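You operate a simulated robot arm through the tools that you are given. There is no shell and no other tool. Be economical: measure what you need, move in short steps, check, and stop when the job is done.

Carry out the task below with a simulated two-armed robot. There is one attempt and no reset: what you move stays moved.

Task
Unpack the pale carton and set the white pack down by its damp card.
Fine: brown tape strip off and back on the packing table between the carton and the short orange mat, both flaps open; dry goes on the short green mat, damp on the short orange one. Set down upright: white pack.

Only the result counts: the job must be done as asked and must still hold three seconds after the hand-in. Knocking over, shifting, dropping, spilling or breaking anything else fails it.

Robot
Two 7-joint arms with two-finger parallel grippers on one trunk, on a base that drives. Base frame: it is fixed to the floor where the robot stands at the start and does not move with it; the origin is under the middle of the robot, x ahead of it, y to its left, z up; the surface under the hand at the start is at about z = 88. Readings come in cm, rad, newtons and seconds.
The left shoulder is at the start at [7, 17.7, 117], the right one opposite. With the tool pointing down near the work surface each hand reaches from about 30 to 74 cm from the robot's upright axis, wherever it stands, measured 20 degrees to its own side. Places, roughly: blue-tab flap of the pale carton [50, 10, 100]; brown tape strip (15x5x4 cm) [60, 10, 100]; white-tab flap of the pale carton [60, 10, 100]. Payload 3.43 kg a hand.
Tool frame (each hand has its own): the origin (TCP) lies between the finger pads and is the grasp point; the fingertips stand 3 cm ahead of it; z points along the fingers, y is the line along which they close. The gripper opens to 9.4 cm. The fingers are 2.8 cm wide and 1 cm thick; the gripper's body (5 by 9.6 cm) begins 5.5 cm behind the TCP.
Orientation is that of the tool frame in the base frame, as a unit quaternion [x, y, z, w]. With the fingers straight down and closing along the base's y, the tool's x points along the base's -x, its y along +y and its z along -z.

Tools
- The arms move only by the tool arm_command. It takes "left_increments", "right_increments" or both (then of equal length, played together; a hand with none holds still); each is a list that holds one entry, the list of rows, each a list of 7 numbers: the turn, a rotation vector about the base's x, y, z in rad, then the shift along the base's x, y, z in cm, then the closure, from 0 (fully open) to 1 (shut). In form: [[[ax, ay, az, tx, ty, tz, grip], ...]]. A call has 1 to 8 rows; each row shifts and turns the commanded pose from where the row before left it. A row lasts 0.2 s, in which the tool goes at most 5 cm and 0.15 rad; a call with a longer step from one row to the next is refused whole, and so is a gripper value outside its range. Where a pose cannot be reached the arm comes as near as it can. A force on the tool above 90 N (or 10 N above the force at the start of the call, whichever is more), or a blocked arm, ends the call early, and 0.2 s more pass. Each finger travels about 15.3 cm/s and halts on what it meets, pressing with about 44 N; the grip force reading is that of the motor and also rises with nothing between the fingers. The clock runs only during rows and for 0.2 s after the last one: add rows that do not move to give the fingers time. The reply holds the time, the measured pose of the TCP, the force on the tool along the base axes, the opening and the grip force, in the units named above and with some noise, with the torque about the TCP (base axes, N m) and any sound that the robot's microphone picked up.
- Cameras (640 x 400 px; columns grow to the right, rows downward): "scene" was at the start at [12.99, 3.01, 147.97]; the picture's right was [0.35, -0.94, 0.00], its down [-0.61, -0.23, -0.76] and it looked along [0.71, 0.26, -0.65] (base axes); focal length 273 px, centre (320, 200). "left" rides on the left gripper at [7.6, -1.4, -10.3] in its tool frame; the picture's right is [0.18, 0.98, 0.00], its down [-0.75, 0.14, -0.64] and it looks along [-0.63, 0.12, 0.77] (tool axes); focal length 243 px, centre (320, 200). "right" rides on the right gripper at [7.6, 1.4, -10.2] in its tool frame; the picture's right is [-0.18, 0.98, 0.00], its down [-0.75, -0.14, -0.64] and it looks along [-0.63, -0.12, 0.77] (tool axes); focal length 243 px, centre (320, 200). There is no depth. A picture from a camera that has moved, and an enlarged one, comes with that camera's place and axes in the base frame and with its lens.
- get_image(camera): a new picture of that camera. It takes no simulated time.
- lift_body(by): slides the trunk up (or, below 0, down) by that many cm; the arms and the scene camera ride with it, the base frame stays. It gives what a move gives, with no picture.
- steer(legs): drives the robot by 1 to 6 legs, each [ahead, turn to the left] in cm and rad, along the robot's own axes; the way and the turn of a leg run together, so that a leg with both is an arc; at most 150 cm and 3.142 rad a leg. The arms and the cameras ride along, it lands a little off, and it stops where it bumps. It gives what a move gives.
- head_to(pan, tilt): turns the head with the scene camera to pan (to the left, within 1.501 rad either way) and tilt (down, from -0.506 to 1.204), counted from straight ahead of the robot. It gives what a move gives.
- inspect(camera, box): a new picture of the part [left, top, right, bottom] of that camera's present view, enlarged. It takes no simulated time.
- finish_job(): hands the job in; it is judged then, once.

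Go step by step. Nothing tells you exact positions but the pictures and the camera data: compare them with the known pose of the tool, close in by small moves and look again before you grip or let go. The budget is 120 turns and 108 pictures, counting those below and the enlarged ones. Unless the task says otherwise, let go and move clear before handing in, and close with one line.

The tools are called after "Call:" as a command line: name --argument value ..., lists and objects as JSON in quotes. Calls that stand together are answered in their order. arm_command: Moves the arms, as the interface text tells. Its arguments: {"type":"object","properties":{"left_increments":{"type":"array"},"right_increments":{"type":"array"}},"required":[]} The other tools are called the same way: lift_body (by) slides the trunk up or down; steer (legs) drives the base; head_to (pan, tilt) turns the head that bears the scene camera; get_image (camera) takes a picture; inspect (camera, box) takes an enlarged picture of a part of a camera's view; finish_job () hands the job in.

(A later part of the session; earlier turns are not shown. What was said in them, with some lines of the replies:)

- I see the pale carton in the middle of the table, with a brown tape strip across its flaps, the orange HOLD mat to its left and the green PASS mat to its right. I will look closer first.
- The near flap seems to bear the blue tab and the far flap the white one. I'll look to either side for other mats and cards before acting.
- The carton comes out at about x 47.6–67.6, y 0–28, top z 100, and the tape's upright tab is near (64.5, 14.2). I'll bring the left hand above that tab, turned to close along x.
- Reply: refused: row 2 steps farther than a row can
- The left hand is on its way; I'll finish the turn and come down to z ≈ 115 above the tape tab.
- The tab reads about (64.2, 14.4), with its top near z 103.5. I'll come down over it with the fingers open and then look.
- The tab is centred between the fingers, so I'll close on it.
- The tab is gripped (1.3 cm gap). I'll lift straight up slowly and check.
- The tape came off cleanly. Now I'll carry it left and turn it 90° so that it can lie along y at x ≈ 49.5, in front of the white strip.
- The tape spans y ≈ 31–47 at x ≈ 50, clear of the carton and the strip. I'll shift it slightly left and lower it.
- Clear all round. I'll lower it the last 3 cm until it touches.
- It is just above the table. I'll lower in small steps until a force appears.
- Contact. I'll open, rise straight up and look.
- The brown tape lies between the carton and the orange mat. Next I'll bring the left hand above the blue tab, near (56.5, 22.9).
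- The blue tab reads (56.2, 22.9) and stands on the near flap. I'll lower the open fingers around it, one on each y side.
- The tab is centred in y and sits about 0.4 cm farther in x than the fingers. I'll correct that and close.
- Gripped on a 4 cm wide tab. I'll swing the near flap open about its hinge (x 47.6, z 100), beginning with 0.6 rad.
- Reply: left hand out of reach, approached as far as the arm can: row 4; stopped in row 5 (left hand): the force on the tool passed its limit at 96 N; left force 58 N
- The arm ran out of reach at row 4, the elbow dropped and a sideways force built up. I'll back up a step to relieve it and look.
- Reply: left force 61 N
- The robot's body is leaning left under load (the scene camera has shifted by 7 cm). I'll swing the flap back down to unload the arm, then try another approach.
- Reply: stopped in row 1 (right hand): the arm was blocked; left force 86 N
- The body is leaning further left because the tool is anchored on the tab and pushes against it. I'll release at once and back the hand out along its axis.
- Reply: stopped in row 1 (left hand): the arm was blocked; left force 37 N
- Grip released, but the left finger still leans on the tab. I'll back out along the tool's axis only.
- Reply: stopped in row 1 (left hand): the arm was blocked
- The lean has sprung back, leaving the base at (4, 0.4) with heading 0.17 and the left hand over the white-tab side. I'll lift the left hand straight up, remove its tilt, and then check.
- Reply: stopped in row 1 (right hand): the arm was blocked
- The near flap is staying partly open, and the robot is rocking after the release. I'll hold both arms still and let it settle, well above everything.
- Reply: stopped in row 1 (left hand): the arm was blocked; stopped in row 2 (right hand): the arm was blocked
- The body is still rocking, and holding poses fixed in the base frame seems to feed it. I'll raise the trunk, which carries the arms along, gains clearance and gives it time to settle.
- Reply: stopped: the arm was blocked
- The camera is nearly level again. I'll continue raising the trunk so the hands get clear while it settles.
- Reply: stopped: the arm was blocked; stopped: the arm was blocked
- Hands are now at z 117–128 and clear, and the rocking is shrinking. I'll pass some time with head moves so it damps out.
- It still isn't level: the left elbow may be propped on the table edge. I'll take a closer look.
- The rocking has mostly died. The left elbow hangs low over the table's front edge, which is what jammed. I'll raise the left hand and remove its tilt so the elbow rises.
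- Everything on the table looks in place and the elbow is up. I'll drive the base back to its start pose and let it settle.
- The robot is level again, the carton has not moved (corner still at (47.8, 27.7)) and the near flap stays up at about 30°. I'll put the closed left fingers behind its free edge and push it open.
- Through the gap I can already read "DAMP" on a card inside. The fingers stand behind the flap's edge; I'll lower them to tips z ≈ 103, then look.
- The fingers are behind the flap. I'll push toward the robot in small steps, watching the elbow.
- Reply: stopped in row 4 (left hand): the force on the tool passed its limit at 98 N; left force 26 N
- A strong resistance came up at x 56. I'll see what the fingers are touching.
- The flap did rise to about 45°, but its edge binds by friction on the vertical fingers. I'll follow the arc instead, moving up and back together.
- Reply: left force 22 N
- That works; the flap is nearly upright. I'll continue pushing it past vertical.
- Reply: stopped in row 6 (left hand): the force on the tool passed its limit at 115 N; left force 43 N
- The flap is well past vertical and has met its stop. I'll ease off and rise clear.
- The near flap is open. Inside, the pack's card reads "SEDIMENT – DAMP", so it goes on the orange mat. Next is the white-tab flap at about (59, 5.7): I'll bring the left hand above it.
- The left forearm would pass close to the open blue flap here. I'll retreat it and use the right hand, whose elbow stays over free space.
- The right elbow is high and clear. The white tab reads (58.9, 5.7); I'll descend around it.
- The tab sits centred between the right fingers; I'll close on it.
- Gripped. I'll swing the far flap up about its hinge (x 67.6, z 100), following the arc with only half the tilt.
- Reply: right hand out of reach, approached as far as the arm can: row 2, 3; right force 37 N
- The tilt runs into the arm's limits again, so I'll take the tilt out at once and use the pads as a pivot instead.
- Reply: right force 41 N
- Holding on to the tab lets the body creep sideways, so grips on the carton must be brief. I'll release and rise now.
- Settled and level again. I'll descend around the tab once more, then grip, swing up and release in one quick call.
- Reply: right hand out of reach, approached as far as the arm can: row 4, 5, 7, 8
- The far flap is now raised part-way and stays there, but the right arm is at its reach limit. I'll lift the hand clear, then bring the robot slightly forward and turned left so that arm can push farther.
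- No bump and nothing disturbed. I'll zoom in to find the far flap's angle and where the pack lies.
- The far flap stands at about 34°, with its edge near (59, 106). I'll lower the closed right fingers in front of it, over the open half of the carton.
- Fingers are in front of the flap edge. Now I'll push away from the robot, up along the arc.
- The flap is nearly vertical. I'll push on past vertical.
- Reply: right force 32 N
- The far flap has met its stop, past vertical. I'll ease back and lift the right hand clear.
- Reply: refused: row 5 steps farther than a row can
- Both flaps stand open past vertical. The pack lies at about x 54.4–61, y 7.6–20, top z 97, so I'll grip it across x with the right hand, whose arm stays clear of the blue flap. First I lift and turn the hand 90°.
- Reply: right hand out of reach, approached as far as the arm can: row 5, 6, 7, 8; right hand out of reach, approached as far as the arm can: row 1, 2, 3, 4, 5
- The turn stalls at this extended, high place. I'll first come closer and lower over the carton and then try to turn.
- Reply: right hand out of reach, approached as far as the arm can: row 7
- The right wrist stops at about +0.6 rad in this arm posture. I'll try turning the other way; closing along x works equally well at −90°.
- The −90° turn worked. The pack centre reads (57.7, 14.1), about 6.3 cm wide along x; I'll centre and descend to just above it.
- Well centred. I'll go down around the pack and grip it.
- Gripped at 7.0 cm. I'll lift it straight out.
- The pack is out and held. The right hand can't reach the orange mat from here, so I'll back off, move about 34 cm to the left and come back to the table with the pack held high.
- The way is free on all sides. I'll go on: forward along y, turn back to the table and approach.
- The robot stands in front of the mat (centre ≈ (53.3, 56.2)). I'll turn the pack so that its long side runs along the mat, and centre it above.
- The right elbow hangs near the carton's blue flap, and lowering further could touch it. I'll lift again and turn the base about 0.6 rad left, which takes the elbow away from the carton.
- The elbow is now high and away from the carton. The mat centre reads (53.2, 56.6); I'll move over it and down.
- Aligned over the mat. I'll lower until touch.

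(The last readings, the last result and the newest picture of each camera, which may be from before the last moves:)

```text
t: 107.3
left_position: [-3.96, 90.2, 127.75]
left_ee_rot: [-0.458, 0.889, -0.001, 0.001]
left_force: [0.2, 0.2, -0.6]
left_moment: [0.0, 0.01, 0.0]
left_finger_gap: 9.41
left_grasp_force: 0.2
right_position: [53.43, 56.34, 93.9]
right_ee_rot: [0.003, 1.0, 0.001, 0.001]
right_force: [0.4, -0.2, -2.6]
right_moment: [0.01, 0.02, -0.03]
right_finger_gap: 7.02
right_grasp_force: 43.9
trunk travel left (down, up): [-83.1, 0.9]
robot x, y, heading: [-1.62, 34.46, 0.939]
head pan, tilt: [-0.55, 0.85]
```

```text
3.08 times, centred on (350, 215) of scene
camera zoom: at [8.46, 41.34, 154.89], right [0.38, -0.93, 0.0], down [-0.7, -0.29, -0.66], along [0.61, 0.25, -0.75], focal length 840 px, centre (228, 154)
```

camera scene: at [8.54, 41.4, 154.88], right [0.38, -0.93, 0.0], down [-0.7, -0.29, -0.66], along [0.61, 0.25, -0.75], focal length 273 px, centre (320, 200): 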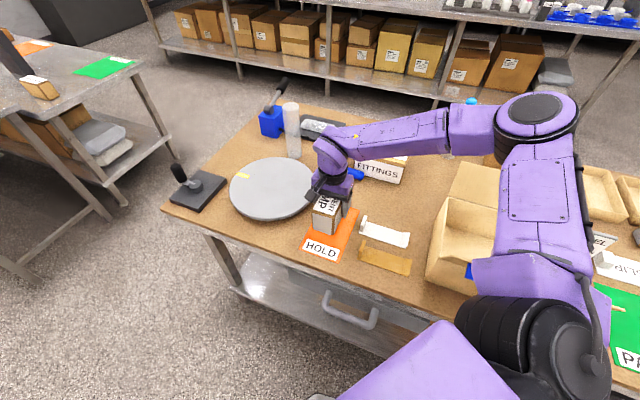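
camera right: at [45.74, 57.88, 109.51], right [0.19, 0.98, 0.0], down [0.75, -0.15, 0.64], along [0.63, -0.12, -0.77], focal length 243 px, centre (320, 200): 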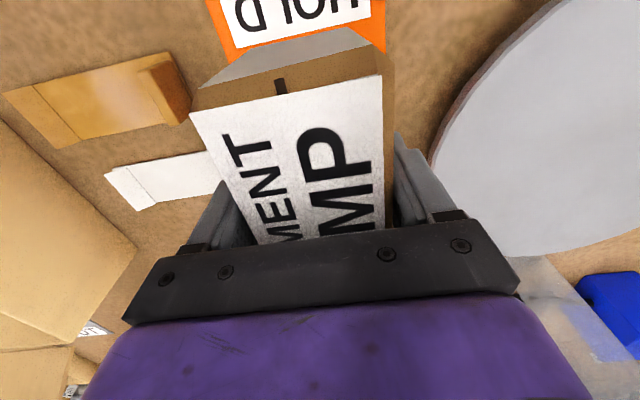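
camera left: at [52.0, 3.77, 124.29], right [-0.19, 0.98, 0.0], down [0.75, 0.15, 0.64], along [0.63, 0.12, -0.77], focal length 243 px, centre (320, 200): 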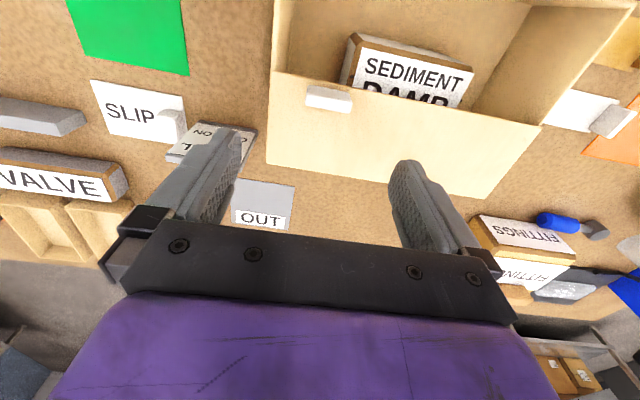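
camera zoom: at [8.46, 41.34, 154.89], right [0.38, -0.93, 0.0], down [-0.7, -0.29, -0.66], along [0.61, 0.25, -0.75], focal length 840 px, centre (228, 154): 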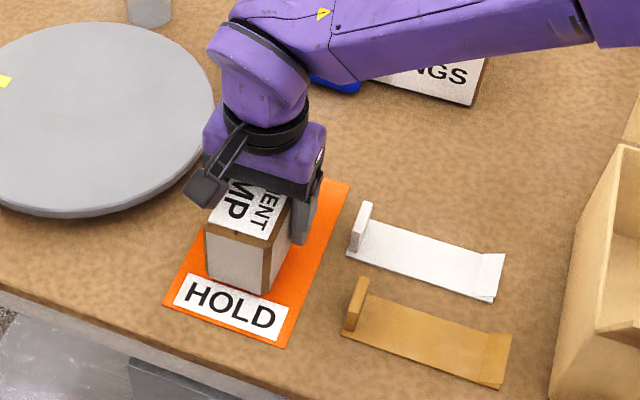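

Almost down and well on the mat. A few more small steps to contact.

Call:
arm_command --right_increments '[[[0, 0, 0, 0, 0, -0.3, 0.8], [0, 0, 0, 0, 0, -0.2, 0.8], [0, 0, 0, 0, 0, 0, 0.8]]]'

```text
t: 108.1
left_position: [-3.97, 90.15, 127.72]
left_ee_rot: [-0.459, 0.888, -0.002, 0.001]
left_force: [-0.3, -0.4, 0.3]
left_moment: [0.01, 0.03, 0.0]
left_finger_gap: 9.38
left_grasp_force: 0.1
right_position: [53.37, 56.49, 93.24]
right_ee_rot: [0.003, 1.0, 0.001, 0.0]
right_force: [0.6, -0.5, -3.9]
right_moment: [-0.01, 0.04, 0.0]
right_finger_gap: 6.98
right_grasp_force: 44.0
trunk travel left (down, up): [-83.1, 0.9]
robot x, y, heading: [-1.89, 34.11, 0.938]
head pan, tilt: [-0.55, 0.85]
```

Call:
arm_command --right_increments '[[[0, 0, 0, 0, 0, -0.25, 0.8], [0, 0, 0, 0, 0, 0, 0.8]]]'

```text
t: 108.7
left_position: [-3.96, 90.17, 127.95]
left_ee_rot: [-0.458, 0.889, -0.001, 0.002]
left_force: [-0.3, 0.0, -0.8]
left_moment: [-0.02, -0.01, 0.01]
left_finger_gap: 9.41
left_grasp_force: 0.0
right_position: [53.3, 56.37, 93.31]
right_ee_rot: [0.003, 1.0, 0.003, 0.001]
right_force: [7.0, -0.5, 17.8]
right_moment: [-0.69, 1.03, 0.22]
right_finger_gap: 7.02
right_grasp_force: 43.7
trunk travel left (down, up): [-83.1, 0.9]
robot x, y, heading: [-1.84, 33.97, 0.937]
head pan, tilt: [-0.55, 0.85]
```

The pack is resting on the mat. I'll open slightly, so as to stay off the white strip's tab, and rise straight up.

Call:
arm_command --right_increments '[[[0, 0, 0, 0, 0, 0.1, 0.13], [0, 0, 0, 0, 0, 0, 0.13], [0, 0, 0, 0, 0, 1.5, 0.13], [0, 0, 0, 0, 0, 3.5, 0.13], [0, 0, 0, 0, 0, 4.5, 0.13], [0, 0, 0, 0, 0, 4.5, 0.13], [0, 0, 0, 0, 0, 4.5, 0.13], [0, 0, 0, 0, 0, 4.5, 0.13]]]'

Call:
get_image --camera "scene"

Call:
inspect --camera "scene" --box '[270, 150, 430, 280]'

```text
t: 110.5
left_position: [-4.07, 90.3, 127.84]
left_ee_rot: [-0.458, 0.889, -0.002, 0.001]
left_force: [-0.6, 0.2, 0.6]
left_moment: [0.02, 0.01, 0.04]
left_finger_gap: 9.43
left_grasp_force: 0.1
right_position: [53.37, 56.4, 116.36]
right_ee_rot: [0.003, 1.0, 0.001, 0.001]
right_force: [0.3, 0.2, 0.5]
right_moment: [0.0, -0.04, -0.01]
right_finger_gap: 8.2
right_grasp_force: 0.1
trunk travel left (down, up): [-83.1, 0.9]
robot x, y, heading: [-2.01, 34.3, 0.936]
head pan, tilt: [-0.55, 0.85]
```

```text
20 pictures are left
camera scene: at [8.3, 41.3, 154.9], right [0.38, -0.93, 0.0], down [-0.69, -0.29, -0.66], along [0.61, 0.25, -0.75], focal length 273 px, centre (320, 200)
```

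scene: 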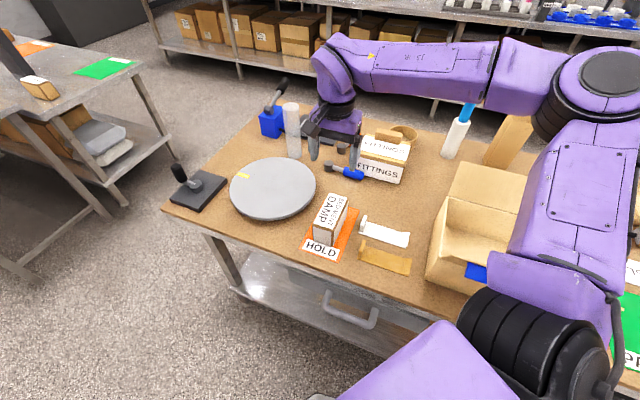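

```text
3.08 times, centred on (350, 215) of scene
camera zoom: at [8.3, 41.3, 154.9], right [0.38, -0.93, 0.0], down [-0.69, -0.29, -0.66], along [0.61, 0.25, -0.75], focal length 840 px, centre (228, 154)
```

zoom: 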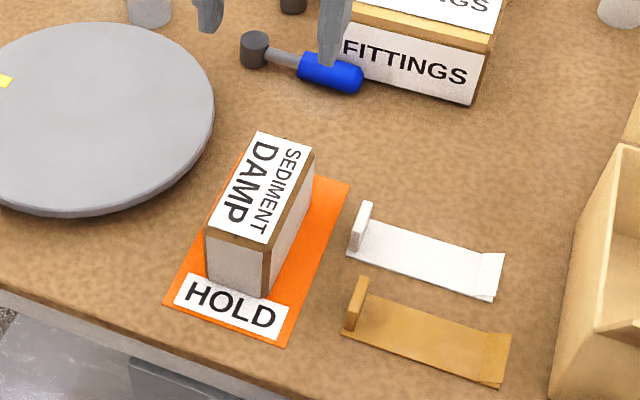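

The pack stands upright on the short orange mat, with the tape strip lying beside it. A last check of the carton and the right end of the table.

Call:
arm_command --right_increments '[[[0, 0, 0, -3, 2, 2, 0], [0, 0, 0, -3, 2, 2, 0], [0, 0, 0, -3, 2, 2, 0], [0, 0, 0, -3, 2, 0, 0], [0, 0, 0, 0, 0, 0, 0]]]'

Call:
steer --legs '[[-15, 0], [0, -0.5]]'

Call:
head_to --pan -0.75 --tilt 0.65

Call:
get_image --camera "scene"

```text
t: 111.7
left_position: [-3.88, 90.33, 127.73]
left_ee_rot: [-0.458, 0.889, -0.001, 0.0]
left_force: [-0.4, -0.5, -0.2]
left_moment: [0.0, 0.0, -0.03]
left_finger_gap: 9.38
left_grasp_force: 0.1
right_position: [41.34, 64.54, 122.32]
right_ee_rot: [0.003, 1.0, 0.001, 0.001]
right_force: [0.8, -0.5, -0.3]
right_moment: [-0.01, -0.03, 0.01]
right_finger_gap: 9.42
right_grasp_force: 0.1
trunk travel left (down, up): [-83.1, 0.9]
robot x, y, heading: [-1.64, 34.32, 0.938]
head pan, tilt: [-0.55, 0.85]
```

```text
t: 114.5
left_position: [14.12, 72.6, 127.8]
left_ee_rot: [-0.226, 0.974, -0.002, 0.001]
left_force: [0.6, 0.4, 0.5]
left_moment: [0.0, 0.05, 0.02]
left_finger_gap: 9.4
left_grasp_force: 0.0
right_position: [41.76, 28.46, 122.46]
right_ee_rot: [0.248, 0.969, 0.001, 0.002]
right_force: [-0.1, -0.1, 1.0]
right_moment: [-0.03, 0.01, 0.0]
right_finger_gap: 9.43
right_grasp_force: 0.1
trunk travel left (down, up): [-83.1, 0.9]
robot x, y, heading: [-10.96, 22.44, 0.444]
head pan, tilt: [-0.55, 0.85]
```

```text
t: 115.2
left_position: [14.1, 72.61, 127.83]
left_ee_rot: [-0.227, 0.974, -0.002, 0.0]
left_force: [0.3, 0.8, -0.6]
left_moment: [-0.01, 0.05, 0.0]
left_finger_gap: 9.4
left_grasp_force: 0.0
right_position: [41.75, 28.41, 122.38]
right_ee_rot: [0.248, 0.969, 0.001, 0.001]
right_force: [0.1, -0.3, -0.4]
right_moment: [-0.02, 0.0, 0.03]
right_finger_gap: 9.4
right_grasp_force: 0.0
trunk travel left (down, up): [-83.1, 0.9]
robot x, y, heading: [-10.23, 22.49, 0.445]
head pan, tilt: [-0.75, 0.649]
```

```text
18 pictures are left
camera scene: at [2.32, 21.83, 156.55], right [-0.3, -0.95, 0.0], down [-0.58, 0.18, -0.8], along [0.76, -0.24, -0.61], focal length 273 px, centre (320, 200)
```

scene: 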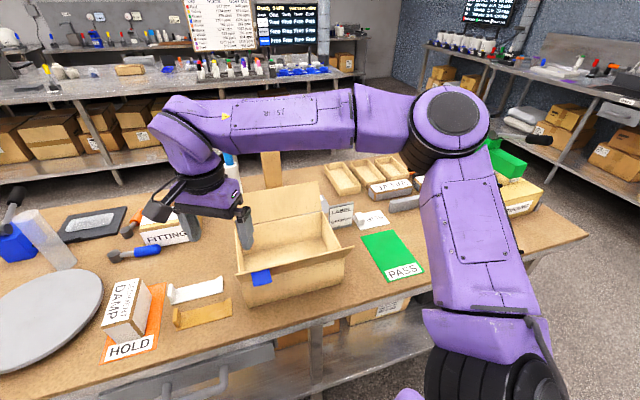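

Everything checks out: both flaps stand open, the tape strip lies on the table between carton and orange mat, the pack is upright on the orange mat, nothing else looks disturbed and both hands are clear. I'm handing in.

Call:
finish_job

```text
The job is handed in.
```

The job is handed in: the pack's card read "DAMP", so the white pack stands upright on the short orange mat. Both carton flaps are open, and the brown tape strip lies on the table between the carton and that mat.
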